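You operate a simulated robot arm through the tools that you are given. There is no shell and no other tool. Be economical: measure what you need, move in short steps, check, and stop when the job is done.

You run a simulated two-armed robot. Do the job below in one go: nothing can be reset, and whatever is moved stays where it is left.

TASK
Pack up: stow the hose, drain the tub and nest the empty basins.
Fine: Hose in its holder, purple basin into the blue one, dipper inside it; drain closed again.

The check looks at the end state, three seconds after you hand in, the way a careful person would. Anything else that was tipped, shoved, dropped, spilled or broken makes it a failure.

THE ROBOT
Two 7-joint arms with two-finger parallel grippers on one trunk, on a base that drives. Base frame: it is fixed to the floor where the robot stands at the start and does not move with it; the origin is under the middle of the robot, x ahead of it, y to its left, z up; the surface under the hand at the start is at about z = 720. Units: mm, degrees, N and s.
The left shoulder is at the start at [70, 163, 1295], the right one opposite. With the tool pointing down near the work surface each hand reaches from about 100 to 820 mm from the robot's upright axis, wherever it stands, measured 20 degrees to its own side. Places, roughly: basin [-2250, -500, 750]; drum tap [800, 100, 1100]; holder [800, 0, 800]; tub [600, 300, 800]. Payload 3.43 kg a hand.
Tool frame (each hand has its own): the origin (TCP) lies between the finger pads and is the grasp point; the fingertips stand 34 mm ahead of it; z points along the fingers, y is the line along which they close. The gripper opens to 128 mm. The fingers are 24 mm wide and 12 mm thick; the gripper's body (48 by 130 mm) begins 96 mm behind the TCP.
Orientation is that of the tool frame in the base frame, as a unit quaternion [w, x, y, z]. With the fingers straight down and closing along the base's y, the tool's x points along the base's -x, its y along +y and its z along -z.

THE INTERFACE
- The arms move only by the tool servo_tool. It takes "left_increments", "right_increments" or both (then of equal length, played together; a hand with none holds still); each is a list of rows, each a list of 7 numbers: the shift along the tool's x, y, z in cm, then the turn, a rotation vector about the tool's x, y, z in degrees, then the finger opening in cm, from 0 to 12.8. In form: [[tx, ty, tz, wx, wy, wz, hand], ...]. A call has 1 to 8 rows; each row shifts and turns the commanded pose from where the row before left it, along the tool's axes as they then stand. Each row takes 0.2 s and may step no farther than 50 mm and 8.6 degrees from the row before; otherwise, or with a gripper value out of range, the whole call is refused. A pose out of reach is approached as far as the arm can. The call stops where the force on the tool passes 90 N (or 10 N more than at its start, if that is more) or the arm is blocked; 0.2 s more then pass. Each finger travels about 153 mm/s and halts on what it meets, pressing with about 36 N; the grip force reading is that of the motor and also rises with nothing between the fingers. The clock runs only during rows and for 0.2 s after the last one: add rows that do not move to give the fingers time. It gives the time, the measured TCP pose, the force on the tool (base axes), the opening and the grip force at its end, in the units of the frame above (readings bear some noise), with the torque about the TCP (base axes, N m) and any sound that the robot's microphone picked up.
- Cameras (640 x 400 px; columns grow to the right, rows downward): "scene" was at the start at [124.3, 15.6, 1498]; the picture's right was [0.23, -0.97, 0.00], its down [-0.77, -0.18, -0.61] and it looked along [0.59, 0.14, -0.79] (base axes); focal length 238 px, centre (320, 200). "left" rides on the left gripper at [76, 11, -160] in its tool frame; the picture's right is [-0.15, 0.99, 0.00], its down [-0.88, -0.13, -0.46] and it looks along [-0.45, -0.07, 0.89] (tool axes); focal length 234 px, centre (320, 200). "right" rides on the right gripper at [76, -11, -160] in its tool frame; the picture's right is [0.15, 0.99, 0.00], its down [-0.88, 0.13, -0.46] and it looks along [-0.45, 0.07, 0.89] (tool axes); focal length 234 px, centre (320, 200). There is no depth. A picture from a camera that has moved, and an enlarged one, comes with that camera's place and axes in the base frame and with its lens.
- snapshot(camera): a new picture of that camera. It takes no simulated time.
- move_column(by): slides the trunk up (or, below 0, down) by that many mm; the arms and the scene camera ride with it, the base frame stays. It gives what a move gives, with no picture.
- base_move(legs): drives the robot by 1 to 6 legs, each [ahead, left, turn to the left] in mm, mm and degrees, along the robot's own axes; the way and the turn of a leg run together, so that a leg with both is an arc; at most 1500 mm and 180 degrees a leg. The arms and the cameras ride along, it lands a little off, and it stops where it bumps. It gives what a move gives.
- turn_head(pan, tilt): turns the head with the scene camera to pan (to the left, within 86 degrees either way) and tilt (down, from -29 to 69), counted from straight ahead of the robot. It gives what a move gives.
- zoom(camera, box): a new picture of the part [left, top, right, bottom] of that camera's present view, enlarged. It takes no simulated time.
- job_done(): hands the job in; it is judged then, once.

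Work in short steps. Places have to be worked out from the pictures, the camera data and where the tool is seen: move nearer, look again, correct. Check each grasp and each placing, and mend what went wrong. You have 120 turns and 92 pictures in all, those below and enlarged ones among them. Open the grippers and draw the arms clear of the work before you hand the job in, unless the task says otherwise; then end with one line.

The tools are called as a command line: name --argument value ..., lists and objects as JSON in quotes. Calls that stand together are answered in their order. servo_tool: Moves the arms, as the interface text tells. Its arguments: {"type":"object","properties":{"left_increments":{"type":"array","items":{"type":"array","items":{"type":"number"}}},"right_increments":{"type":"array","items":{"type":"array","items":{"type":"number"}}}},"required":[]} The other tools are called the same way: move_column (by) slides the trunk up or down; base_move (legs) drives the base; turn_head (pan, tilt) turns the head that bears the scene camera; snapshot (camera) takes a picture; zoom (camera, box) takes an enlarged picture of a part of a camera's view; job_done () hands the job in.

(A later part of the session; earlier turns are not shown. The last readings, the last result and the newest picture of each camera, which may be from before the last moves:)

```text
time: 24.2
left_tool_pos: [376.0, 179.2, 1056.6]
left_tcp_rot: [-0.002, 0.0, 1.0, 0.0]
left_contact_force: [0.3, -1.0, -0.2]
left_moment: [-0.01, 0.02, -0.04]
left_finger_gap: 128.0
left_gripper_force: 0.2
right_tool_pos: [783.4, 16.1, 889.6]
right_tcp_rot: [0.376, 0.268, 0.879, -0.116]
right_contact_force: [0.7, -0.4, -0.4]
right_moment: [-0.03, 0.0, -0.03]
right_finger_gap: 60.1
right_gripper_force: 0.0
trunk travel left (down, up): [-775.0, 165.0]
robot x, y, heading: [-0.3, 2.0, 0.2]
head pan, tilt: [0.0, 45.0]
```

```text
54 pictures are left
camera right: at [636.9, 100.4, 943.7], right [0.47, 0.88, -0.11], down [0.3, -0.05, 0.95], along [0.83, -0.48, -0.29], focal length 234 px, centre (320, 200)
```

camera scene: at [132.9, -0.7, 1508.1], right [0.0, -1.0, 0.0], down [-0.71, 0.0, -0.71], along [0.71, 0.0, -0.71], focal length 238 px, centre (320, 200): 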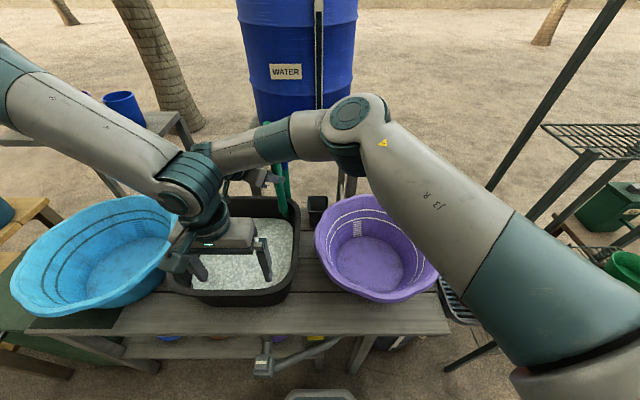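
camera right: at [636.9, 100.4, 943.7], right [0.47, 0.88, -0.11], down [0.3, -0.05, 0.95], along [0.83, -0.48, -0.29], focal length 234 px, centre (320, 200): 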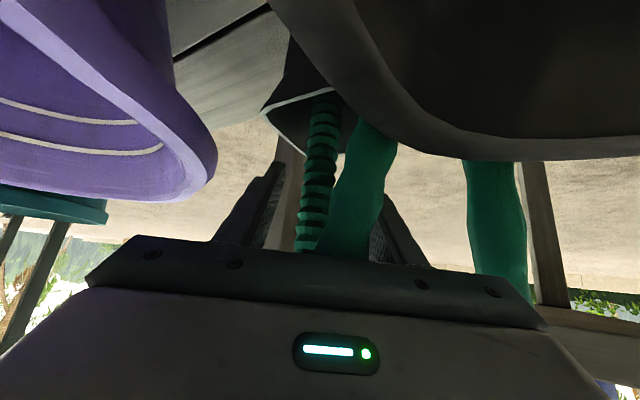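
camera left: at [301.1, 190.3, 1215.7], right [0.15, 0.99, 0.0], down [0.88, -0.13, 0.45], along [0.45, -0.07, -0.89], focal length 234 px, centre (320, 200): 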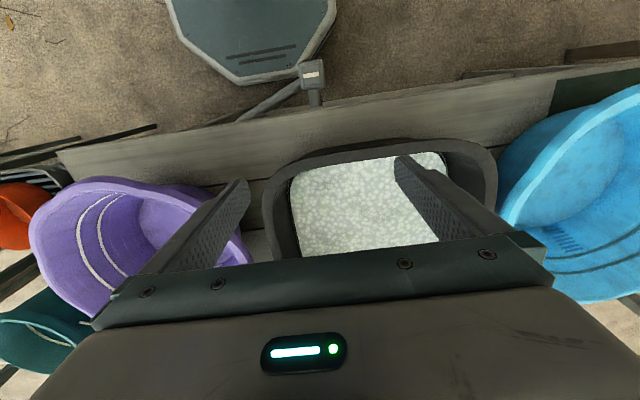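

Released; the wand stays standing in the holder. I back the hand out along its axis, up and toward the tub.

servo_tool --right_increments '[[0, 0, -2, 0, 0, 0, 6], [0, 0, -3, 0, 0, 0, 6], [0, 0, -3, 0, 0, 0, 6], [0, 0, -4, 0, 0, 0, 6], [0, 0, -4, 0, 0, 0, 6], [0, 0, -4, 0, 0, 0, 6]]'

snapshot --camera "right"

zoom --camera "scene" --box '[220, 70, 400, 250]'

```text
time: 25.6
left_tool_pos: [375.1, 180.5, 1056.9]
left_tcp_rot: [-0.001, -0.001, 1.0, 0.0]
left_contact_force: [-0.3, 0.3, -0.5]
left_moment: [0.0, -0.04, 0.01]
left_finger_gap: 128.2
left_gripper_force: 0.1
right_tool_pos: [661.4, 98.7, 1031.0]
right_tcp_rot: [0.378, 0.268, 0.879, -0.115]
right_contact_force: [0.4, 0.2, -0.4]
right_moment: [0.01, 0.02, -0.01]
right_finger_gap: 60.1
right_gripper_force: 0.1
trunk travel left (down, up): [-775.0, 165.0]
robot x, y, heading: [-0.8, -1.5, -0.1]
head pan, tilt: [0.0, 45.0]
```

```text
53 pictures are left
camera right: at [514.1, 182.5, 1084.9], right [0.47, 0.88, -0.11], down [0.3, -0.04, 0.95], along [0.83, -0.48, -0.28], focal length 234 px, centre (320, 200)
```

right: 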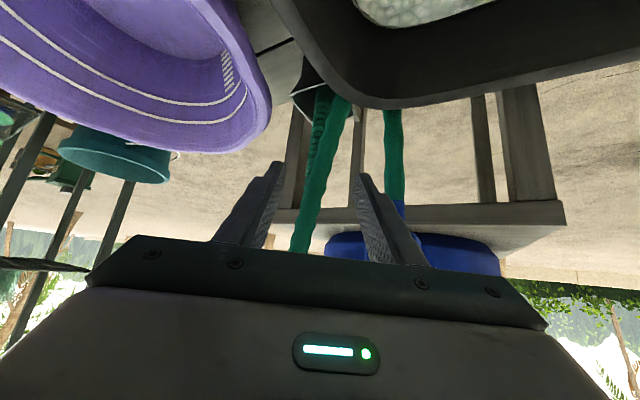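

```text
2.22 times, centred on (310, 160) of scene
camera zoom: at [131.4, -0.8, 1508.2], right [0.0, -1.0, 0.0], down [-0.71, 0.0, -0.71], along [0.71, 0.0, -0.71], focal length 528 px, centre (342, 289)
```

zoom: 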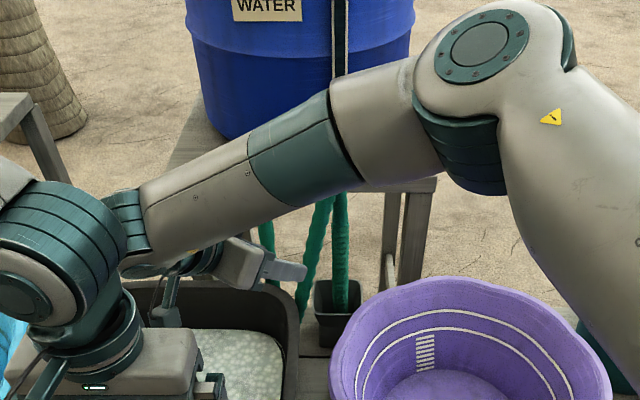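

The hose now stands in its holder. I move the right hand away to the right and undo its tilt.

servo_tool --right_increments '[[-2.4, -3.1, 0.65, 0, 0, 0, 12.8], [-2.4, -3.1, 0.65, 0, 0, 0, 12.8], [-2.4, -3.1, 0.65, 0, 0, 0, 12.8], [-2.4, -3.1, 0.65, 0, 0, 0, 12.8]]'

servo_tool --right_increments '[[0, 0, 0, 0, 7.75, 0, 12.8], [0, 0, 0, 0, 7.75, 0, 12.8], [0, 0, 0, 0, 7.75, 0, 12.8], [0, 0, 0, 0, 7.75, 0, 12.8], [0, 0, 0, 0, 7.75, 0, 12.8], [0, 0, 0, 0, 6, 0, 12.8]]'

base_move --legs '[[-250, 0, 0]]'

turn_head --pan 0 --tilt 45

snapshot --camera "scene"

```text
time: 26.6
left_tool_pos: [375.5, 177.9, 1055.9]
left_tcp_rot: [-0.001, -0.002, 1.0, 0.001]
left_contact_force: [0.0, -0.4, 0.5]
left_moment: [0.03, -0.02, -0.01]
left_finger_gap: 128.1
left_gripper_force: 0.0
right_tool_pos: [665.2, -58.4, 1081.5]
right_tcp_rot: [0.378, 0.267, 0.879, -0.114]
right_contact_force: [0.4, 0.4, 0.0]
right_moment: [0.07, -0.01, 0.03]
right_finger_gap: 128.1
right_gripper_force: 0.0
trunk travel left (down, up): [-775.0, 165.0]
robot x, y, heading: [-1.2, -0.7, 0.0]
head pan, tilt: [0.0, 45.0]
```

```text
time: 28.0
left_tool_pos: [376.5, 179.2, 1056.2]
left_tcp_rot: [-0.002, -0.001, 1.0, 0.0]
left_contact_force: [-0.7, 0.4, -0.2]
left_moment: [-0.04, 0.0, -0.03]
left_finger_gap: 128.1
left_gripper_force: 0.1
right_tool_pos: [665.5, -53.6, 1078.6]
right_tcp_rot: [0.013, 0.291, 0.957, -0.004]
right_contact_force: [0.5, 0.1, -1.0]
right_moment: [0.01, 0.02, 0.0]
right_finger_gap: 127.9
right_gripper_force: 0.0
trunk travel left (down, up): [-775.0, 165.0]
robot x, y, heading: [-1.9, 2.5, 0.0]
head pan, tilt: [0.0, 45.0]
```

```text
time: 29.8
left_tool_pos: [128.1, 178.3, 1056.6]
left_tcp_rot: [-0.002, 0.0, 1.0, 0.0]
left_contact_force: [1.0, -0.3, -0.9]
left_moment: [0.02, 0.0, 0.01]
left_finger_gap: 127.9
left_gripper_force: 0.1
right_tool_pos: [417.3, -55.1, 1078.2]
right_tcp_rot: [0.014, 0.293, 0.956, -0.003]
right_contact_force: [1.0, 0.1, 0.8]
right_moment: [-0.02, -0.01, 0.02]
right_finger_gap: 128.0
right_gripper_force: 0.0
trunk travel left (down, up): [-775.0, 165.0]
robot x, y, heading: [-250.7, -0.9, -0.4]
head pan, tilt: [0.0, 45.0]
```

```text
time: 30.4
left_tool_pos: [128.8, 177.3, 1057.1]
left_tcp_rot: [-0.001, 0.002, 1.0, 0.0]
left_contact_force: [0.2, 0.5, 0.2]
left_moment: [0.01, 0.02, 0.03]
left_finger_gap: 128.2
left_gripper_force: 0.1
right_tool_pos: [416.3, -55.8, 1078.9]
right_tcp_rot: [0.015, 0.293, 0.956, -0.005]
right_contact_force: [-0.4, 0.3, -0.2]
right_moment: [0.0, 0.01, 0.02]
right_finger_gap: 127.9
right_gripper_force: 0.0
trunk travel left (down, up): [-775.0, 165.0]
robot x, y, heading: [-249.0, 0.7, -0.3]
head pan, tilt: [0.0, 45.0]
```

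```text
51 pictures are left
camera scene: at [-115.2, -1.7, 1508.0], right [0.0, -1.0, 0.0], down [-0.71, 0.0, -0.71], along [0.71, 0.0, -0.71], focal length 238 px, centre (320, 200)
```

scene: 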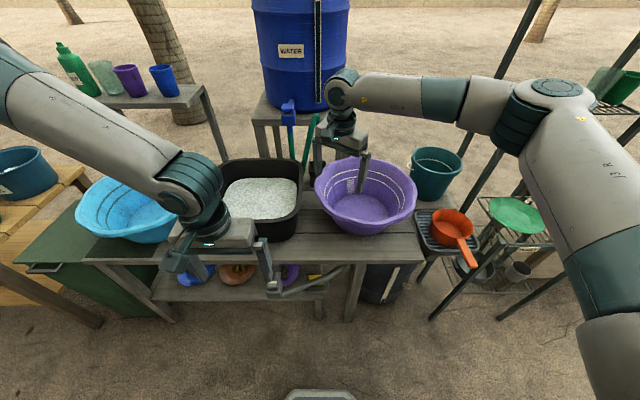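

Now the valve and pipe are visible below the bench front; I zoom there.

zoom --camera "scene" --box '[230, 240, 430, 330]'

snapshot --camera "left"

```text
3.20 times, centred on (330, 285) of scene
camera zoom: at [-115.2, -1.7, 1508.0], right [0.0, -1.0, 0.0], down [-0.71, 0.0, -0.71], along [0.71, 0.0, -0.71], focal length 760 px, centre (288, -72)
```

zoom: 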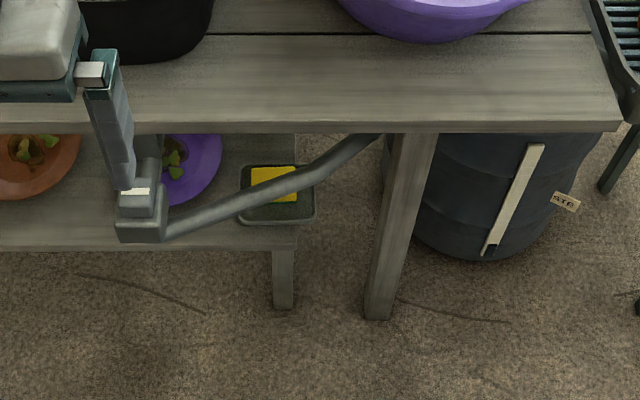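

```text
49 pictures are left
camera left: at [53.4, 189.7, 1215.7], right [0.15, 0.99, 0.0], down [0.88, -0.13, 0.45], along [0.45, -0.07, -0.89], focal length 234 px, centre (320, 200)
```

left: 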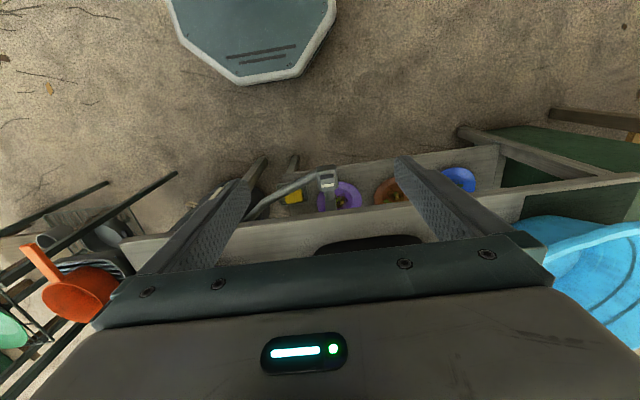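

Valve cap triangulates to about [290,172,645]. I bring the left hand above it for a close look.

servo_tool --left_increments '[[-2, -0.08, 3.3, 0, 0, 0, 12.8], [-2, -0.08, 3.3, 0, 0, 0, 12.8], [-2, -0.08, 3.3, 0, 0, 0, 12.8], [-2, -0.08, 3.3, 0, 0, 0, 12.8], [-2, -0.08, 3.3, 0, 0, 0, 12.8], [-2, -0.08, 3.3, 0, 0, 0, 12.8], [-2, -0.08, 3.3, 0, 0, 0, 12.8], [-2, -0.08, 3.3, 0, 0, 0, 12.8]]'

snapshot --camera "left"

```text
time: 32.2
left_tool_pos: [261.3, 274.5, 911.3]
left_tcp_rot: [-0.001, 0.001, 1.0, -0.001]
left_contact_force: [0.9, -0.2, -0.2]
left_moment: [-0.02, 0.0, -0.03]
left_finger_gap: 128.1
left_gripper_force: 0.1
left hand out of reach, approached as far as the arm can: row 3, 4, 5, 6, 7, 8
right_tool_pos: [415.4, -55.8, 1078.4]
right_tcp_rot: [0.015, 0.294, 0.956, -0.004]
right_contact_force: [0.8, -0.3, -0.2]
right_moment: [-0.01, -0.03, -0.03]
right_finger_gap: 127.8
right_gripper_force: 0.1
trunk travel left (down, up): [-775.0, 165.0]
robot x, y, heading: [-251.8, 2.2, -0.2]
head pan, tilt: [0.0, 45.0]
```

```text
48 pictures are left
camera left: at [186.0, 286.2, 1069.9], right [0.15, 0.99, 0.0], down [0.88, -0.13, 0.45], along [0.45, -0.07, -0.89], focal length 234 px, centre (320, 200)
```

left: 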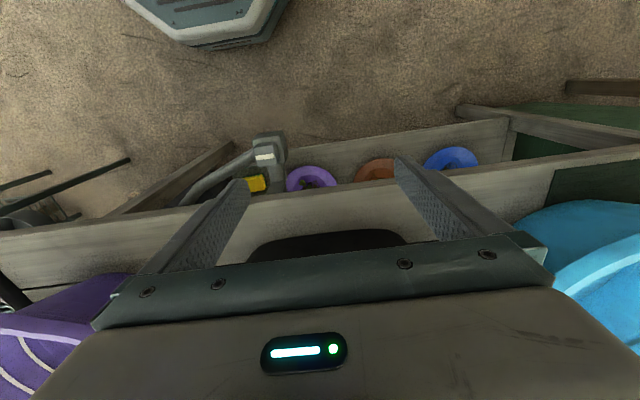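

The arm is limited because the shoulder is high. I back off 150 mm more and lower the trunk 300 mm so the valve comes into reach.

base_move --legs '[[-150, 0, 0]]'

servo_tool --right_increments '[[0, 0, 0, 0, 0, -6.8, 12.8], [0, 0, 0, 0, 0, -6.8, 12.8], [0, 0, 0, 0, 0, -6.8, 12.8], [0, 0, 0, 0, 0, -6.8, 12.8], [0, 0, 0, 0, 0, -6.8, 12.8]]'

move_column --by -300

snapshot --camera "left"

```text
time: 33.6
left_tool_pos: [114.5, 274.6, 910.1]
left_tcp_rot: [-0.002, 0.001, 1.0, -0.001]
left_contact_force: [0.0, 0.3, 0.6]
left_moment: [0.03, 0.02, 0.02]
left_finger_gap: 128.1
left_gripper_force: 0.1
right_tool_pos: [270.4, -55.6, 1076.9]
right_tcp_rot: [0.014, 0.293, 0.956, -0.006]
right_contact_force: [0.9, 0.0, 0.1]
right_moment: [0.01, 0.02, 0.02]
right_finger_gap: 127.9
right_gripper_force: 0.2
trunk travel left (down, up): [-775.0, 165.0]
robot x, y, heading: [-394.9, 2.1, -0.3]
head pan, tilt: [0.0, 45.0]
```

```text
time: 34.8
left_tool_pos: [112.8, 274.6, 910.6]
left_tcp_rot: [-0.001, 0.002, 1.0, 0.0]
left_contact_force: [0.0, 0.9, 0.6]
left_moment: [0.02, -0.02, 0.02]
left_finger_gap: 128.0
left_gripper_force: 0.1
right_tool_pos: [268.6, -55.0, 1078.9]
right_tcp_rot: [0.013, -0.001, 1.0, -0.009]
right_contact_force: [-0.1, 1.4, -0.2]
right_moment: [0.02, 0.02, 0.0]
right_finger_gap: 127.8
right_gripper_force: 0.2
trunk travel left (down, up): [-775.0, 165.0]
robot x, y, heading: [-395.0, 2.5, -0.1]
head pan, tilt: [0.0, 45.0]
```

```text
time: 37.8
left_tool_pos: [114.0, 274.9, 610.9]
left_tcp_rot: [0.0, 0.001, 1.0, -0.001]
left_contact_force: [-0.7, -1.0, -0.7]
left_moment: [0.05, -0.01, -0.02]
left_finger_gap: 127.9
left_gripper_force: 0.1
right_tool_pos: [268.3, -55.3, 779.6]
right_tcp_rot: [0.013, 0.002, 1.0, -0.009]
right_contact_force: [0.7, -0.3, -1.0]
right_moment: [-0.02, 0.02, 0.0]
right_finger_gap: 127.9
right_gripper_force: 0.1
trunk travel left (down, up): [-475.0, 465.0]
robot x, y, heading: [-390.3, 0.5, -0.3]
head pan, tilt: [0.0, 45.0]
```

```text
47 pictures are left
camera left: at [38.1, 286.1, 770.2], right [0.15, 0.99, 0.0], down [0.88, -0.13, 0.45], along [0.45, -0.07, -0.89], focal length 234 px, centre (320, 200)
```

left: 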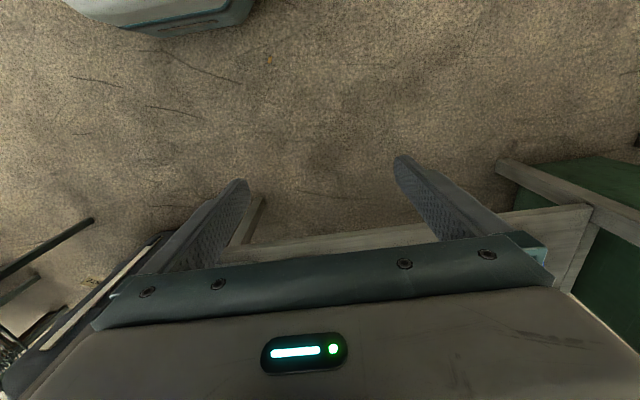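

I raise the left hand clear, then move it over the valve.

servo_tool --left_increments '[[0, 0, -4.4, 0, 0, 0, 12.8], [0, 0, -4.4, 0, 0, 0, 12.8], [0, 0, -4.4, 0, 0, 0, 12.8], [0, 0, -4.4, 0, 0, 0, 12.8], [-3.75, -2.55, 0, 0, 0, 0, 12.8], [-3.75, -2.55, 0, 0, 0, 0, 12.8], [-3.75, -2.55, 0, 0, 0, 0, 12.8], [-3.75, -2.55, 0, 0, 0, 0, 12.8]]'

snapshot --camera "left"

```text
time: 39.6
left_tool_pos: [236.0, 204.4, 799.4]
left_tcp_rot: [0.001, 0.001, 1.0, -0.001]
left_contact_force: [0.4, 0.3, 0.1]
left_moment: [-0.01, 0.01, 0.02]
left_finger_gap: 128.0
left_gripper_force: 0.1
left hand out of reach, approached as far as the arm can: row 8
right_tool_pos: [267.0, -54.9, 779.8]
right_tcp_rot: [0.014, 0.002, 1.0, -0.009]
right_contact_force: [-0.1, 0.1, -0.1]
right_moment: [0.02, -0.02, 0.01]
right_finger_gap: 128.0
right_gripper_force: 0.1
trunk travel left (down, up): [-475.0, 465.0]
robot x, y, heading: [-393.3, 2.2, -0.1]
head pan, tilt: [0.0, 45.0]
```

```text
46 pictures are left
camera left: at [160.8, 215.6, 958.4], right [0.15, 0.99, 0.0], down [0.88, -0.13, 0.46], along [0.45, -0.07, -0.89], focal length 234 px, centre (320, 200)
```

left: 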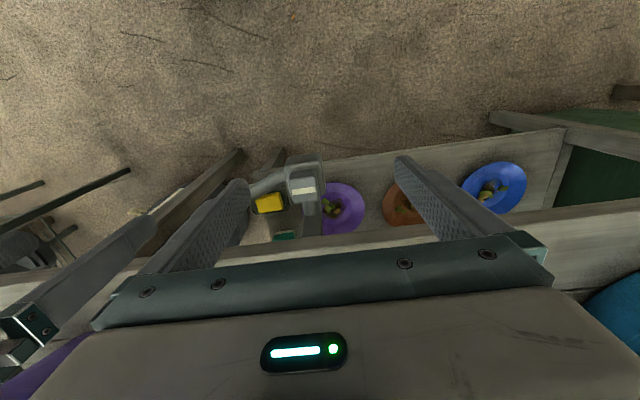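

The left arm is at a joint limit here, while the right arm works well in this zone. I shift the base 260 mm left so the right hand sits over the valve.

servo_tool --left_increments '[[3, 1, 0, 0, 0, 0, 12.8], [3, 1, 0, 0, 0, 0, 12.8]]'

base_move --legs '[[0, 260, 0]]'

snapshot --camera "right"

```text
time: 40.2
left_tool_pos: [175.1, 222.8, 797.5]
left_tcp_rot: [-0.001, 0.001, 1.0, 0.0]
left_contact_force: [0.0, -0.7, 0.1]
left_moment: [0.0, 0.02, 0.0]
left_finger_gap: 127.9
left_gripper_force: 0.2
right_tool_pos: [267.6, -56.0, 777.9]
right_tcp_rot: [0.013, 0.001, 1.0, -0.008]
right_contact_force: [-0.7, -0.5, 0.5]
right_moment: [-0.03, 0.02, 0.02]
right_finger_gap: 128.2
right_gripper_force: 0.1
trunk travel left (down, up): [-475.0, 465.0]
robot x, y, heading: [-395.7, 0.8, -0.1]
head pan, tilt: [0.0, 45.0]
```

```text
time: 42.0
left_tool_pos: [179.6, 481.9, 797.6]
left_tcp_rot: [-0.001, 0.004, 1.0, -0.001]
left_contact_force: [0.6, -0.3, 0.0]
left_moment: [0.0, 0.04, -0.03]
left_finger_gap: 127.8
left_gripper_force: 0.0
right_tool_pos: [269.3, 201.2, 778.0]
right_tcp_rot: [0.012, 0.003, 1.0, -0.009]
right_contact_force: [0.3, 0.0, 0.1]
right_moment: [0.0, 0.0, 0.02]
right_finger_gap: 127.6
right_gripper_force: 0.0
trunk travel left (down, up): [-475.0, 465.0]
robot x, y, heading: [-393.9, 262.4, -0.8]
head pan, tilt: [0.0, 45.0]
```

```text
45 pictures are left
camera right: at [189.1, 194.0, 935.9], right [-0.14, 0.99, -0.02], down [0.87, 0.13, 0.48], along [0.47, 0.05, -0.88], focal length 234 px, centre (320, 200)
```

right: 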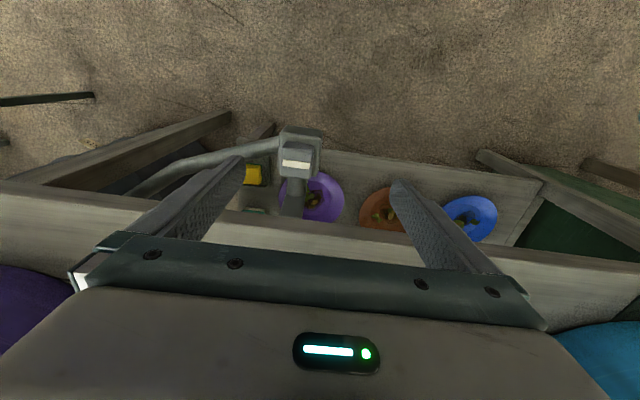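

The cap projects to [290,173] at z≈645, matching the estimate. I zoom for the valve's mechanism.

zoom --camera "right" --box '[250, 115, 350, 215]'

turn_head --pan -10 --tilt 35

zoom --camera "scene" --box '[220, 60, 420, 260]'

```text
4.00 times, centred on (300, 165) of right
camera zoom: at [189.1, 194.0, 935.9], right [-0.14, 0.99, -0.02], down [0.87, 0.13, 0.48], along [0.47, 0.05, -0.88], focal length 937 px, centre (400, 340)
```

zoom: 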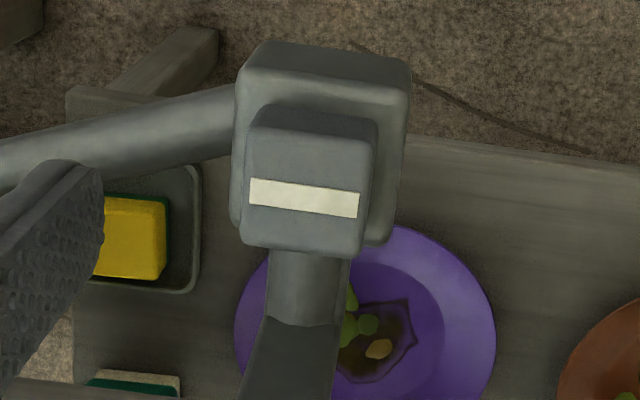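

```text
time: 42.8
left_tool_pos: [178.6, 481.5, 798.5]
left_tcp_rot: [0.0, 0.003, 1.0, 0.0]
left_contact_force: [-0.5, -0.4, 0.7]
left_moment: [-0.01, 0.02, 0.0]
left_finger_gap: 128.0
left_gripper_force: 0.0
right_tool_pos: [270.1, 201.0, 779.6]
right_tcp_rot: [0.012, 0.003, 1.0, -0.009]
right_contact_force: [0.9, -0.4, 0.2]
right_moment: [0.01, 0.01, 0.0]
right_finger_gap: 128.1
right_gripper_force: 0.0
trunk travel left (down, up): [-475.0, 465.0]
robot x, y, heading: [-395.8, 262.7, -0.3]
head pan, tilt: [-10.0, 35.0]
```

```text
2.00 times, centred on (320, 160) of scene
camera zoom: at [-256.3, 242.7, 1222.8], right [-0.18, -0.98, 0.0], down [-0.56, 0.1, -0.82], along [0.81, -0.15, -0.57], focal length 475 px, centre (320, 280)
```

zoom: 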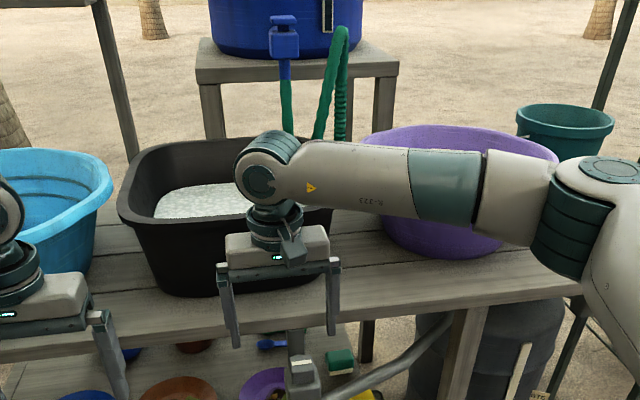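

The control is a ~40 mm cap on a valve body, near [285,173], top z ≈ 660–690. I close the right fingers over it and feel down gently to find its top and whether it presses.

servo_tool --right_increments '[[-0.8, -1.4, 0, 0, 0, 0, 6], [-0.8, -1.4, 1, 0, 0, 0, 0], [0, 0, 1.5, 0, 0, 0, 0], [0, 0, 1.5, 0, 0, 0, 0], [0, 0, 0, 0, 0, 0, 0]]'

servo_tool --right_increments '[[0, 0, 0.4, 0, 0, 0, 0], [0, 0, 0.4, 0, 0, 0, 0]]'

snapshot --camera "right"

```text
time: 44.0
left_tool_pos: [176.9, 481.7, 797.9]
left_tcp_rot: [-0.002, 0.004, 1.0, 0.0]
left_contact_force: [-0.6, -0.6, 0.1]
left_moment: [-0.03, 0.0, -0.01]
left_finger_gap: 127.8
left_gripper_force: 0.1
right_tool_pos: [286.4, 173.5, 737.9]
right_tcp_rot: [0.013, 0.003, 1.0, -0.009]
right_contact_force: [-0.5, -0.3, 0.2]
right_moment: [-0.02, 0.01, 0.0]
right_finger_gap: 0.0
right_gripper_force: 33.6
trunk travel left (down, up): [-475.0, 465.0]
robot x, y, heading: [-394.2, 261.0, -0.4]
head pan, tilt: [-10.0, 35.0]
```

```text
time: 44.5
left_tool_pos: [178.9, 481.8, 799.2]
left_tcp_rot: [-0.001, 0.004, 1.0, 0.0]
left_contact_force: [-0.3, 0.5, -0.7]
left_moment: [0.01, -0.02, 0.03]
left_finger_gap: 128.1
left_gripper_force: 0.1
right_tool_pos: [286.3, 172.6, 730.8]
right_tcp_rot: [0.013, 0.002, 1.0, -0.009]
right_contact_force: [-0.4, -0.3, 0.5]
right_moment: [-0.01, 0.0, -0.01]
right_finger_gap: 0.0
right_gripper_force: 32.8
trunk travel left (down, up): [-475.0, 465.0]
robot x, y, heading: [-394.2, 258.4, -0.4]
head pan, tilt: [-10.0, 35.0]
```

```text
42 pictures are left
camera right: at [206.3, 165.4, 887.7], right [-0.14, 0.99, -0.02], down [0.87, 0.13, 0.48], along [0.47, 0.05, -0.88], focal length 234 px, centre (320, 200)
```

right: 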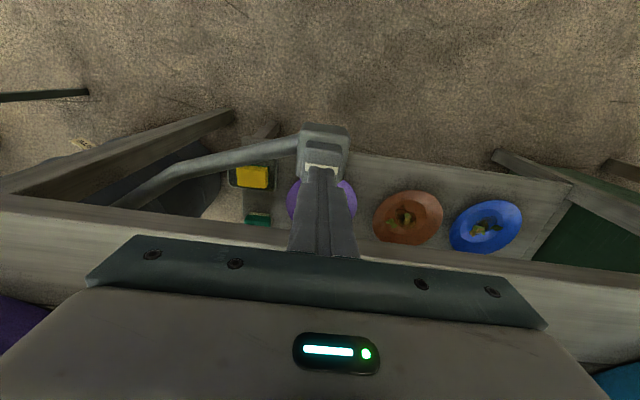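

No contact yet with tips at z≈697. I continue down in small steps.

servo_tool --right_increments '[[0, 0, 0.4, 0, 0, 0, 0], [0, 0, 0.4, 0, 0, 0, 0], [0, 0, 0.3, 0, 0, 0, 0]]'

servo_tool --right_increments '[[0, 0, 0.4, 0, 0, 0, 0], [0, 0, 0.3, 0, 0, 0, 0]]'

servo_tool --right_increments '[[0, 0, 0.4, 0, 0, 0, 0], [0, 0, 0.3, 0, 0, 0, 0]]'

```text
time: 45.4
left_tool_pos: [178.8, 482.0, 797.9]
left_tcp_rot: [-0.001, 0.003, 1.0, 0.0]
left_contact_force: [0.4, 0.8, -0.3]
left_moment: [0.0, 0.0, -0.01]
left_finger_gap: 128.0
left_gripper_force: 0.0
right_tool_pos: [286.8, 173.4, 720.8]
right_tcp_rot: [0.011, 0.002, 1.0, -0.009]
right_contact_force: [0.5, 0.5, 0.0]
right_moment: [-0.02, -0.05, 0.0]
right_finger_gap: 0.0
right_gripper_force: 32.8
trunk travel left (down, up): [-475.0, 465.0]
robot x, y, heading: [-393.2, 262.2, -0.6]
head pan, tilt: [-10.0, 35.0]
```

```text
time: 46.0
left_tool_pos: [178.6, 481.1, 798.3]
left_tcp_rot: [-0.001, 0.004, 1.0, 0.0]
left_contact_force: [0.2, 0.3, 0.2]
left_moment: [0.0, 0.04, 0.0]
left_finger_gap: 127.8
left_gripper_force: 0.0
right_tool_pos: [287.9, 172.9, 713.0]
right_tcp_rot: [0.012, 0.003, 1.0, -0.008]
right_contact_force: [0.3, 0.2, -0.3]
right_moment: [0.03, -0.01, -0.01]
right_finger_gap: 0.0
right_gripper_force: 32.7
trunk travel left (down, up): [-475.0, 465.0]
robot x, y, heading: [-395.3, 263.0, -0.6]
head pan, tilt: [-10.0, 35.0]
```

```text
time: 46.5
left_tool_pos: [176.3, 481.2, 798.7]
left_tcp_rot: [0.001, 0.003, 1.0, 0.0]
left_contact_force: [0.6, -0.9, -0.8]
left_moment: [-0.02, -0.02, 0.02]
left_finger_gap: 128.1
left_gripper_force: 0.1
right_tool_pos: [286.8, 173.0, 709.8]
right_tcp_rot: [0.015, 0.004, 1.0, -0.007]
right_contact_force: [-0.8, -2.9, 17.2]
right_moment: [0.02, 0.21, -0.03]
right_finger_gap: 0.0
right_gripper_force: 33.3
trunk travel left (down, up): [-475.0, 465.0]
robot x, y, heading: [-395.9, 259.5, -0.5]
head pan, tilt: [-10.0, 35.0]
```

Contact: cap top at z≈676, 17 N. I press a little more to see whether it yields or clicks.

servo_tool --right_increments '[[0, 0, 0.3, 0, 0, 0, 0], [0, 0, 0.2, 0, 0, 0, 0]]'

```text
time: 47.1
left_tool_pos: [174.5, 481.4, 800.6]
left_tcp_rot: [0.003, 0.004, 1.0, 0.0]
left_contact_force: [-0.3, 0.8, -0.3]
left_moment: [-0.04, -0.01, 0.01]
left_finger_gap: 127.9
left_gripper_force: 0.0
right_tool_pos: [286.3, 173.5, 709.1]
right_tcp_rot: [0.018, 0.004, 1.0, -0.007]
right_contact_force: [2.0, -5.1, 51.1]
right_moment: [-0.01, 0.5, 0.06]
right_finger_gap: 0.0
right_gripper_force: 32.8
trunk travel left (down, up): [-475.0, 465.0]
robot x, y, heading: [-396.5, 262.6, -0.5]
head pan, tilt: [-10.0, 35.0]
```

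The cap is rigid against pressing, so it should turn. I rise, open, straddle the cap and grip it.

servo_tool --right_increments '[[0, 0, -2.5, 0, 0, 0, 0], [0, 0, 0, 0, 0, 0, 7], [0, 0, 0, 0, 0, 0, 7], [0, 0, 1.5, 0, 0, 0, 7], [0, 0, 2.0, 0, 0, 0, 7], [0, 0, 0, 0, 0, 0, 7]]'

snapshot --camera "right"

```text
time: 48.5
left_tool_pos: [177.7, 482.4, 799.1]
left_tcp_rot: [-0.001, 0.004, 1.0, 0.0]
left_contact_force: [0.2, -0.6, 0.1]
left_moment: [0.0, 0.03, 0.0]
left_finger_gap: 127.9
left_gripper_force: 0.1
right_tool_pos: [286.6, 171.7, 691.8]
right_tcp_rot: [0.013, 0.003, 1.0, -0.009]
right_contact_force: [0.4, 0.0, 0.7]
right_moment: [0.02, -0.01, -0.01]
right_finger_gap: 70.0
right_gripper_force: 0.0
trunk travel left (down, up): [-475.0, 465.0]
robot x, y, heading: [-394.6, 261.9, -0.5]
head pan, tilt: [-10.0, 35.0]
```

```text
41 pictures are left
camera right: at [205.5, 163.8, 849.4], right [-0.14, 0.99, -0.02], down [0.87, 0.13, 0.48], along [0.47, 0.05, -0.88], focal length 234 px, centre (320, 200)
```

right: 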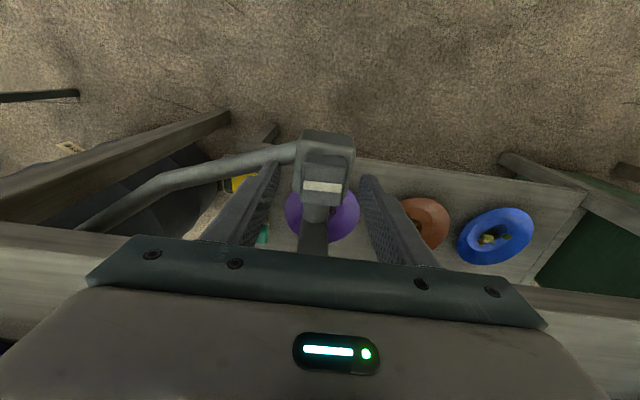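

The cap sits between the fingertips. I close on it.

servo_tool --right_increments '[[0, 0, 0, 0, 0, 0, 3], [0, 0, 0, 0, 0, 0, 3], [0, 0, 0, 0, 0, 0, 3]]'

servo_tool --right_increments '[[0, 0, 0, 0, 0, 6, 2], [0, 0, 0, 0, 0, 6, 2]]'

```text
time: 49.4
left_tool_pos: [178.6, 482.5, 796.8]
left_tcp_rot: [-0.001, 0.003, 1.0, 0.0]
left_contact_force: [-1.2, 0.4, -0.8]
left_moment: [-0.01, 0.0, -0.01]
left_finger_gap: 128.4
left_gripper_force: 0.0
right_tool_pos: [286.5, 174.7, 692.1]
right_tcp_rot: [0.012, 0.002, 1.0, -0.008]
right_contact_force: [1.3, 12.4, -3.6]
right_moment: [1.4, -0.19, 0.19]
right_finger_gap: 38.1
right_gripper_force: 44.8
trunk travel left (down, up): [-475.0, 465.0]
robot x, y, heading: [-393.5, 261.0, -0.3]
head pan, tilt: [-10.0, 35.0]
```

```text
time: 50.0
left_tool_pos: [177.3, 483.0, 799.2]
left_tcp_rot: [-0.001, 0.002, 1.0, -0.001]
left_contact_force: [0.6, 0.5, 0.3]
left_moment: [-0.04, 0.05, -0.01]
left_finger_gap: 128.1
left_gripper_force: 0.0
right_tool_pos: [286.2, 174.0, 691.3]
right_tcp_rot: [0.013, 0.105, 0.994, -0.007]
right_contact_force: [-7.0, 17.2, -2.5]
right_moment: [1.31, 0.89, 2.39]
right_finger_gap: 42.7
right_gripper_force: 45.3
trunk travel left (down, up): [-475.0, 465.0]
robot x, y, heading: [-396.4, 260.3, -0.3]
head pan, tilt: [-10.0, 35.0]
```

Turning clockwise (from above) met 2.4 N·m and the cap stayed put. I rotate back and try the other direction.

servo_tool --right_increments '[[0, 0, 0, 0, 0, -6, 2], [0, 0, 0, 0, 0, -6, 2], [0, 0, 0, 0, 0, -6, 2], [0, 0, 0, 0, 0, -6, 2]]'

snapshot --camera "right"

```text
time: 51.0
left_tool_pos: [178.8, 483.3, 799.0]
left_tcp_rot: [-0.001, 0.004, 1.0, -0.001]
left_contact_force: [0.3, -0.5, 0.4]
left_moment: [0.0, 0.0, 0.02]
left_finger_gap: 127.9
left_gripper_force: 0.1
right_tool_pos: [289.9, 175.0, 692.2]
right_tcp_rot: [0.015, -0.102, 0.995, -0.009]
right_contact_force: [9.4, 25.3, 5.5]
right_moment: [1.75, -0.94, 0.02]
right_finger_gap: 38.1
right_gripper_force: 45.0
trunk travel left (down, up): [-475.0, 465.0]
robot x, y, heading: [-394.7, 263.3, -0.3]
head pan, tilt: [-10.0, 35.0]
```

```text
40 pictures are left
camera right: at [211.8, 150.5, 849.5], right [-0.35, 0.94, -0.02], down [0.82, 0.31, 0.48], along [0.45, 0.14, -0.88], focal length 234 px, centre (320, 200)
```

right: 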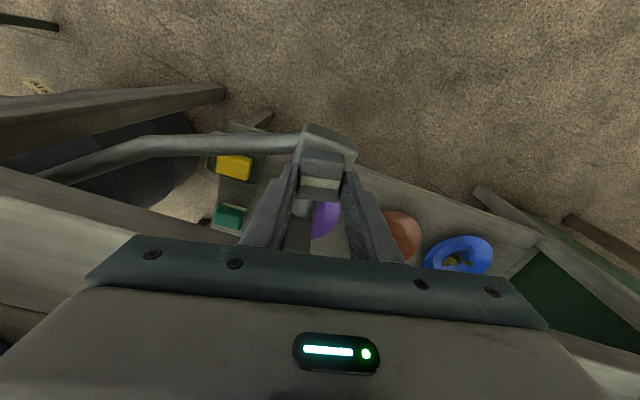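

The cap turns anticlockwise freely with the hand. I relieve the side force and continue turning toward 90°.

servo_tool --right_increments '[[0, 0.4, 0, 0, 0, -7.8, 2], [0, 0, 0, 0, 0, -7.8, 2], [0, 0, 0, 0, 0, -7.8, 2], [0, 0, 0, 0, 0, -7.8, 2], [0, 0, 0, 0, 0, -7.8, 2]]'

servo_tool --right_increments '[[0, 0, 0, 0, 0, -7.8, 2], [0, 0, 0, 0, 0, -7.8, 2], [0, 0, 0, 0, 0, -7.8, 2]]'

snapshot --camera "right"

snapshot --camera "scene"

```text
time: 52.1
left_tool_pos: [178.8, 481.7, 797.9]
left_tcp_rot: [-0.001, 0.003, 1.0, -0.001]
left_contact_force: [0.8, -0.5, 0.2]
left_moment: [-0.03, -0.01, -0.02]
left_finger_gap: 128.1
left_gripper_force: 0.1
right_tool_pos: [288.5, 175.4, 691.0]
right_tcp_rot: [0.009, -0.428, 0.904, -0.013]
right_contact_force: [18.0, 5.9, 12.6]
right_moment: [1.54, -0.58, 0.03]
right_finger_gap: 38.3
right_gripper_force: 45.0
trunk travel left (down, up): [-475.0, 465.0]
robot x, y, heading: [-394.0, 260.7, -0.5]
head pan, tilt: [-10.0, 35.0]
```

```text
time: 53.0
left_tool_pos: [178.0, 481.7, 796.9]
left_tcp_rot: [-0.001, 0.004, 1.0, 0.0]
left_contact_force: [0.6, 0.0, 0.0]
left_moment: [-0.02, 0.02, 0.01]
left_finger_gap: 128.0
left_gripper_force: 0.0
right_tool_pos: [288.0, 177.0, 691.5]
right_tcp_rot: [0.008, -0.428, 0.904, -0.013]
right_contact_force: [23.5, 1.4, 17.0]
right_moment: [0.94, -0.35, 0.06]
right_finger_gap: 38.2
right_gripper_force: 44.6
right hand out of reach, approached as far as the arm can: row 1, 2, 3
trunk travel left (down, up): [-475.0, 465.0]
robot x, y, heading: [-394.8, 258.1, -0.4]
head pan, tilt: [-10.0, 35.0]
```

```text
39 pictures are left
camera right: at [243.7, 112.7, 851.1], right [-0.86, 0.51, -0.03], down [0.45, 0.77, 0.45], along [0.26, 0.37, -0.89], focal length 234 px, centre (320, 200)
```

right: 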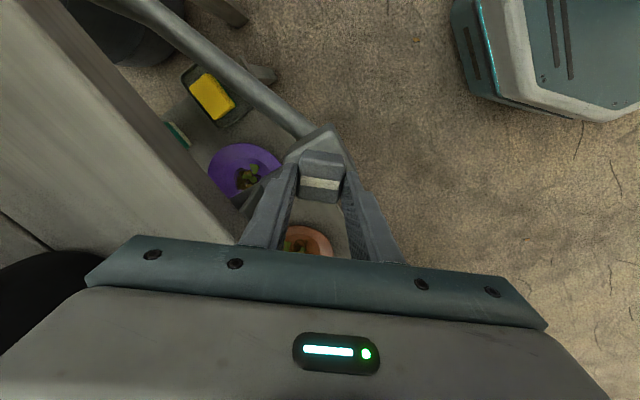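

```text
38 pictures are left
camera scene: at [-255.8, 243.0, 1222.9], right [-0.18, -0.98, 0.0], down [-0.56, 0.1, -0.82], along [0.81, -0.15, -0.57], focal length 238 px, centre (320, 200)
```

scene: 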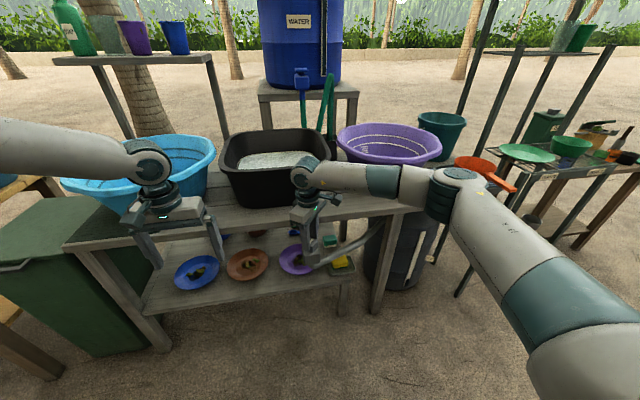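

The cap turned ~51° (wrist limit); the valve may already be flowing. I wait a few seconds and watch the tub level.

zoom --camera "scene" --box '[200, 110, 440, 260]'

servo_tool --right_increments '[[0, 0, 0, 0, 0, 0, 6], [0, 0, 0, 0, 0, 0, 6], [0, 0, 0, 0, 0, 0, 6], [0, 0, -2, 0, 0, 0, 7], [0, 0, -2, 0, 0, 7.8, 7], [0, 0, 0, 0, 0, 7.8, 7], [0, 0, 0, 0, 0, 7.8, 7], [0, 0, 0, 0, 0, 7.8, 7]]'

servo_tool --right_increments '[[0, 0, 0, 0, 0, 7.8, 7], [0, 0, 0, 0, 0, 7.8, 7], [0, 0, 0, 0, 0, 7.8, 7], [0, 0, 0, 0, 0, 7.8, 7], [0, 0, 0, 0, 0, 7.8, 7], [0, 0, 0, 0, 0, 7.8, 7], [0, 0, 0, 0, 0, 7.8, 7]]'

zoom --camera "scene" --box '[200, 110, 440, 260]'

snapshot --camera "right"

```text
2.67 times, centred on (320, 185) of scene
camera zoom: at [-255.8, 243.0, 1222.9], right [-0.18, -0.98, 0.0], down [-0.56, 0.1, -0.82], along [0.81, -0.15, -0.57], focal length 633 px, centre (320, 240)
```

zoom: 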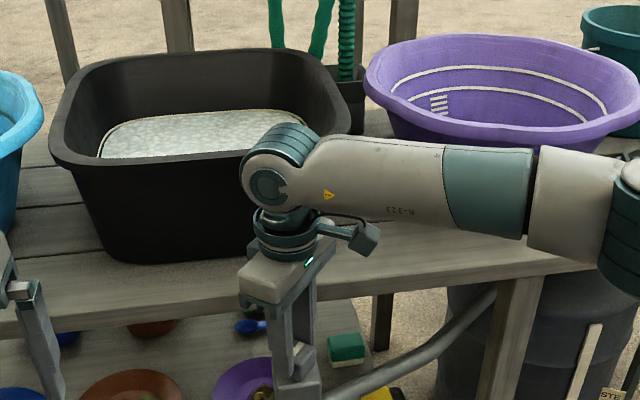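

```text
time: 54.8
left_tool_pos: [178.4, 481.4, 797.9]
left_tcp_rot: [-0.001, 0.004, 1.0, 0.0]
left_contact_force: [-0.1, -0.4, 0.5]
left_moment: [-0.02, -0.04, -0.01]
left_finger_gap: 128.2
left_gripper_force: 0.0
right_tool_pos: [286.3, 174.9, 732.0]
right_tcp_rot: [0.01, -0.168, 0.986, -0.01]
right_contact_force: [-0.8, -0.2, 0.6]
right_moment: [0.0, 0.02, 0.03]
right_finger_gap: 70.1
right_gripper_force: 0.0
trunk travel left (down, up): [-475.0, 465.0]
robot x, y, heading: [-393.4, 260.3, -0.4]
head pan, tilt: [-10.0, 35.0]
```

```text
time: 56.4
left_tool_pos: [178.5, 481.4, 797.5]
left_tcp_rot: [-0.001, 0.004, 1.0, 0.0]
left_contact_force: [-0.7, 0.6, 0.1]
left_moment: [-0.02, 0.0, 0.01]
left_finger_gap: 128.0
left_gripper_force: 0.0
right_tool_pos: [287.1, 176.5, 731.3]
right_tcp_rot: [0.015, 0.303, 0.953, -0.005]
right_contact_force: [-0.9, -0.7, -0.2]
right_moment: [0.02, 0.0, -0.03]
right_finger_gap: 70.3
right_gripper_force: 0.0
trunk travel left (down, up): [-475.0, 465.0]
robot x, y, heading: [-397.1, 257.0, -0.6]
head pan, tilt: [-10.0, 35.0]
```

```text
2.67 times, centred on (320, 185) of scene
camera zoom: at [-256.3, 242.8, 1222.9], right [-0.18, -0.98, 0.0], down [-0.56, 0.1, -0.82], along [0.81, -0.15, -0.57], focal length 633 px, centre (320, 240)
```

zoom: 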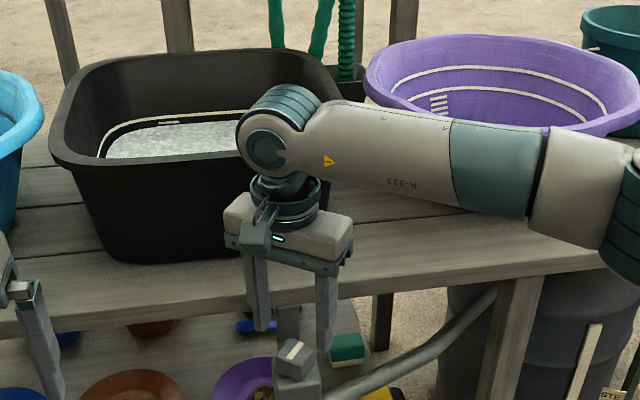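

```text
35 pictures are left
camera right: at [213.1, 213.8, 887.9], right [0.45, 0.89, 0.0], down [0.78, -0.39, 0.48], along [0.43, -0.22, -0.88], focal length 234 px, centre (320, 200)
```

right: 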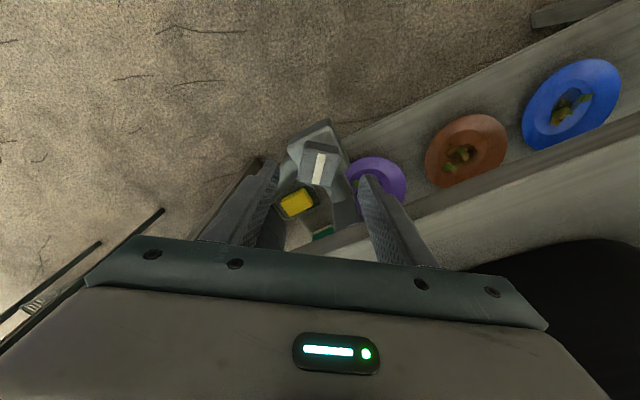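

The level is falling, so the drain is open. While it empties I rotate the hand back to the cap's present angle.

servo_tool --right_increments '[[0, 0, 0, 0, 0, -8, 7], [0, 0, 0, 0, 0, -8, 7], [0, 0, 0, 0, 0, -8, 7], [0, 0, 0, 0, 0, -8, 7], [0, 0, 0, 0, 0, -8, 7], [0, 0, 0, 0, 0, -8, 7], [0, 0, 0, 0, 0, -8, 7], [0, 0, 0, 0, 0, -8, 7]]'

servo_tool --right_increments '[[0, 0, 0, 0, 0, -8, 7], [0, 0, 0, 0, 0, -8, 7], [0, 0, 0, 0, 0, -5, 7], [0, 0, 0, 0, 0, 0, 7], [0, 0, 0, 0, 0, 0, 7], [0, 0, 0, 0, 0, 0, 7], [0, 0, 0, 0, 0, 0, 7], [0, 0, 0, 0, 0, 0, 7]]'

servo_tool --right_increments '[[0, 0, 0, 0, 0, 0, 7], [0, 0, 0, 0, 0, 0, 7], [0, 0, 0, 0, 0, 0, 7], [0, 0, 0, 0, 0, 0, 7], [0, 0, 0, 0, 0, 0, 7], [0, 0, 0, 0, 0, 0, 7], [0, 0, 0, 0, 0, 0, 7], [0, 0, 0, 0, 0, 0, 7]]'

zoom --camera "scene" --box '[200, 110, 440, 260]'

```text
time: 58.1
left_tool_pos: [178.8, 482.2, 798.3]
left_tcp_rot: [0.0, 0.005, 1.0, 0.0]
left_contact_force: [-0.2, 0.4, 0.4]
left_moment: [0.02, 0.0, 0.0]
left_finger_gap: 128.0
left_gripper_force: 0.0
right_tool_pos: [286.9, 176.3, 731.2]
right_tcp_rot: [0.01, -0.25, 0.968, -0.012]
right_contact_force: [-0.7, -1.5, 0.1]
right_moment: [0.01, -0.02, -0.03]
right_finger_gap: 70.0
right_gripper_force: 0.1
trunk travel left (down, up): [-475.0, 465.0]
robot x, y, heading: [-391.1, 262.5, -0.4]
head pan, tilt: [-10.0, 35.0]
```

```text
time: 60.0
left_tool_pos: [178.4, 482.7, 798.7]
left_tcp_rot: [-0.001, 0.004, 1.0, 0.0]
left_contact_force: [0.2, 0.2, 0.7]
left_moment: [-0.01, 0.04, -0.01]
left_finger_gap: 128.0
left_gripper_force: 0.1
right_tool_pos: [285.7, 176.8, 731.0]
right_tcp_rot: [0.009, -0.422, 0.906, -0.013]
right_contact_force: [0.7, 0.0, 0.2]
right_moment: [0.0, 0.0, -0.01]
right_finger_gap: 69.9
right_gripper_force: 0.1
trunk travel left (down, up): [-475.0, 465.0]
robot x, y, heading: [-393.8, 260.7, -0.6]
head pan, tilt: [-10.0, 35.0]
```

```text
time: 61.8
left_tool_pos: [178.0, 481.7, 798.6]
left_tcp_rot: [0.0, 0.004, 1.0, -0.001]
left_contact_force: [1.0, 0.0, -0.1]
left_moment: [0.01, 0.02, -0.01]
left_finger_gap: 128.1
left_gripper_force: 0.1
right_tool_pos: [286.4, 175.6, 731.0]
right_tcp_rot: [0.008, -0.422, 0.907, -0.013]
right_contact_force: [-0.6, -0.3, -0.6]
right_moment: [-0.01, 0.03, 0.0]
right_finger_gap: 69.9
right_gripper_force: 0.1
trunk travel left (down, up): [-475.0, 465.0]
robot x, y, heading: [-394.5, 259.4, -0.6]
head pan, tilt: [-10.0, 35.0]
```

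```text
2.67 times, centred on (320, 185) of scene
camera zoom: at [-256.3, 242.8, 1222.9], right [-0.18, -0.98, 0.0], down [-0.56, 0.1, -0.82], along [0.81, -0.15, -0.57], focal length 633 px, centre (320, 240)
```

zoom: 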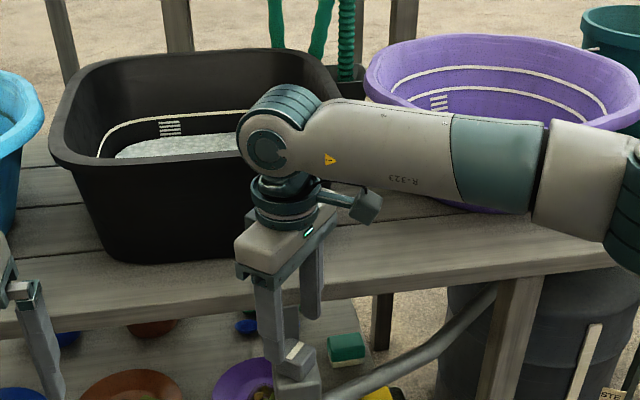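

Still draining. I wait about 9 s more.

servo_tool --right_increments '[[0, 0, 0, 0, 0, 0, 7], [0, 0, 0, 0, 0, 0, 7], [0, 0, 0, 0, 0, 0, 7], [0, 0, 0, 0, 0, 0, 7], [0, 0, 0, 0, 0, 0, 7], [0, 0, 0, 0, 0, 0, 7], [0, 0, 0, 0, 0, 0, 7], [0, 0, 0, 0, 0, 0, 7]]'

servo_tool --right_increments '[[0, 0, 0, 0, 0, 0, 7], [0, 0, 0, 0, 0, 0, 7], [0, 0, 0, 0, 0, 0, 7], [0, 0, 0, 0, 0, 0, 7], [0, 0, 0, 0, 0, 0, 7], [0, 0, 0, 0, 0, 0, 7], [0, 0, 0, 0, 0, 0, 7], [0, 0, 0, 0, 0, 0, 7]]'

servo_tool --right_increments '[[0, 0, 0, 0, 0, 0, 7], [0, 0, 0, 0, 0, 0, 7], [0, 0, 0, 0, 0, 0, 7], [0, 0, 0, 0, 0, 0, 7], [0, 0, 0, 0, 0, 0, 7], [0, 0, 0, 0, 0, 0, 7], [0, 0, 0, 0, 0, 0, 7], [0, 0, 0, 0, 0, 0, 7]]'

servo_tool --right_increments '[[0, 0, 0, 0, 0, 0, 7], [0, 0, 0, 0, 0, 0, 7], [0, 0, 0, 0, 0, 0, 7], [0, 0, 0, 0, 0, 0, 7], [0, 0, 0, 0, 0, 0, 7], [0, 0, 0, 0, 0, 0, 7], [0, 0, 0, 0, 0, 0, 7], [0, 0, 0, 0, 0, 0, 7]]'

servo_tool --right_increments '[[0, 0, 0, 0, 0, 0, 7], [0, 0, 0, 0, 0, 0, 7], [0, 0, 0, 0, 0, 0, 7], [0, 0, 0, 0, 0, 0, 7], [0, 0, 0, 0, 0, 0, 7], [0, 0, 0, 0, 0, 0, 7], [0, 0, 0, 0, 0, 0, 7], [0, 0, 0, 0, 0, 0, 7]]'

zoom --camera "scene" --box '[200, 110, 440, 260]'

```text
time: 63.5
left_tool_pos: [179.3, 481.0, 799.9]
left_tcp_rot: [-0.001, 0.004, 1.0, -0.001]
left_contact_force: [0.2, -0.9, -0.1]
left_moment: [-0.02, -0.01, 0.0]
left_finger_gap: 127.9
left_gripper_force: 0.1
right_tool_pos: [286.4, 176.1, 731.3]
right_tcp_rot: [0.009, -0.422, 0.906, -0.013]
right_contact_force: [-0.2, 0.5, 0.8]
right_moment: [-0.02, -0.09, -0.02]
right_finger_gap: 70.1
right_gripper_force: 0.1
trunk travel left (down, up): [-475.0, 465.0]
robot x, y, heading: [-392.5, 259.4, -0.2]
head pan, tilt: [-10.0, 35.0]
```

```text
time: 65.3
left_tool_pos: [177.5, 481.0, 798.2]
left_tcp_rot: [-0.001, 0.004, 1.0, 0.0]
left_contact_force: [-0.6, -0.6, 0.4]
left_moment: [-0.01, 0.02, 0.02]
left_finger_gap: 128.1
left_gripper_force: 0.1
right_tool_pos: [286.9, 176.4, 731.7]
right_tcp_rot: [0.008, -0.422, 0.907, -0.013]
right_contact_force: [-0.1, -0.6, -0.3]
right_moment: [-0.01, -0.03, 0.04]
right_finger_gap: 69.9
right_gripper_force: 0.1
trunk travel left (down, up): [-475.0, 465.0]
robot x, y, heading: [-393.7, 265.2, -0.6]
head pan, tilt: [-10.0, 35.0]
```

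```text
time: 67.2
left_tool_pos: [179.1, 481.8, 798.5]
left_tcp_rot: [-0.001, 0.003, 1.0, 0.0]
left_contact_force: [0.5, -0.2, -0.5]
left_moment: [-0.01, 0.0, -0.03]
left_finger_gap: 127.9
left_gripper_force: 0.0
right_tool_pos: [286.3, 176.1, 730.9]
right_tcp_rot: [0.009, -0.422, 0.907, -0.013]
right_contact_force: [0.4, -0.3, -0.7]
right_moment: [0.01, 0.0, -0.02]
right_finger_gap: 69.9
right_gripper_force: 0.1
trunk travel left (down, up): [-475.0, 465.0]
robot x, y, heading: [-396.4, 261.9, -0.4]
head pan, tilt: [-10.0, 35.0]
```

```text
time: 69.0
left_tool_pos: [177.9, 481.2, 798.8]
left_tcp_rot: [-0.001, 0.004, 1.0, 0.0]
left_contact_force: [0.7, 0.0, -0.6]
left_moment: [0.01, 0.04, 0.01]
left_finger_gap: 128.0
left_gripper_force: 0.0
right_tool_pos: [286.5, 176.2, 731.1]
right_tcp_rot: [0.008, -0.423, 0.906, -0.013]
right_contact_force: [-0.8, -0.4, 0.5]
right_moment: [0.01, -0.04, 0.02]
right_finger_gap: 69.9
right_gripper_force: 0.1
trunk travel left (down, up): [-475.0, 465.0]
robot x, y, heading: [-396.9, 262.6, -0.3]
head pan, tilt: [-10.0, 35.0]
```

```text
time: 70.8
left_tool_pos: [178.3, 480.8, 797.2]
left_tcp_rot: [-0.001, 0.003, 1.0, 0.0]
left_contact_force: [0.5, -0.8, 0.5]
left_moment: [-0.02, -0.02, -0.01]
left_finger_gap: 127.9
left_gripper_force: 0.0
right_tool_pos: [285.6, 177.2, 731.6]
right_tcp_rot: [0.008, -0.422, 0.907, -0.013]
right_contact_force: [0.5, -0.8, -0.4]
right_moment: [0.02, 0.0, 0.01]
right_finger_gap: 69.9
right_gripper_force: 0.0
trunk travel left (down, up): [-475.0, 465.0]
robot x, y, heading: [-397.5, 261.6, -0.4]
head pan, tilt: [-10.0, 35.0]
```

```text
2.67 times, centred on (320, 185) of scene
camera zoom: at [-256.3, 242.8, 1222.9], right [-0.18, -0.98, 0.0], down [-0.56, 0.1, -0.82], along [0.81, -0.15, -0.57], focal length 633 px, centre (320, 240)
```

zoom: 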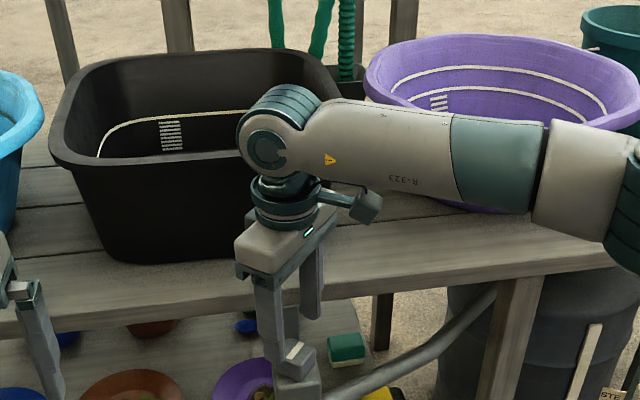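

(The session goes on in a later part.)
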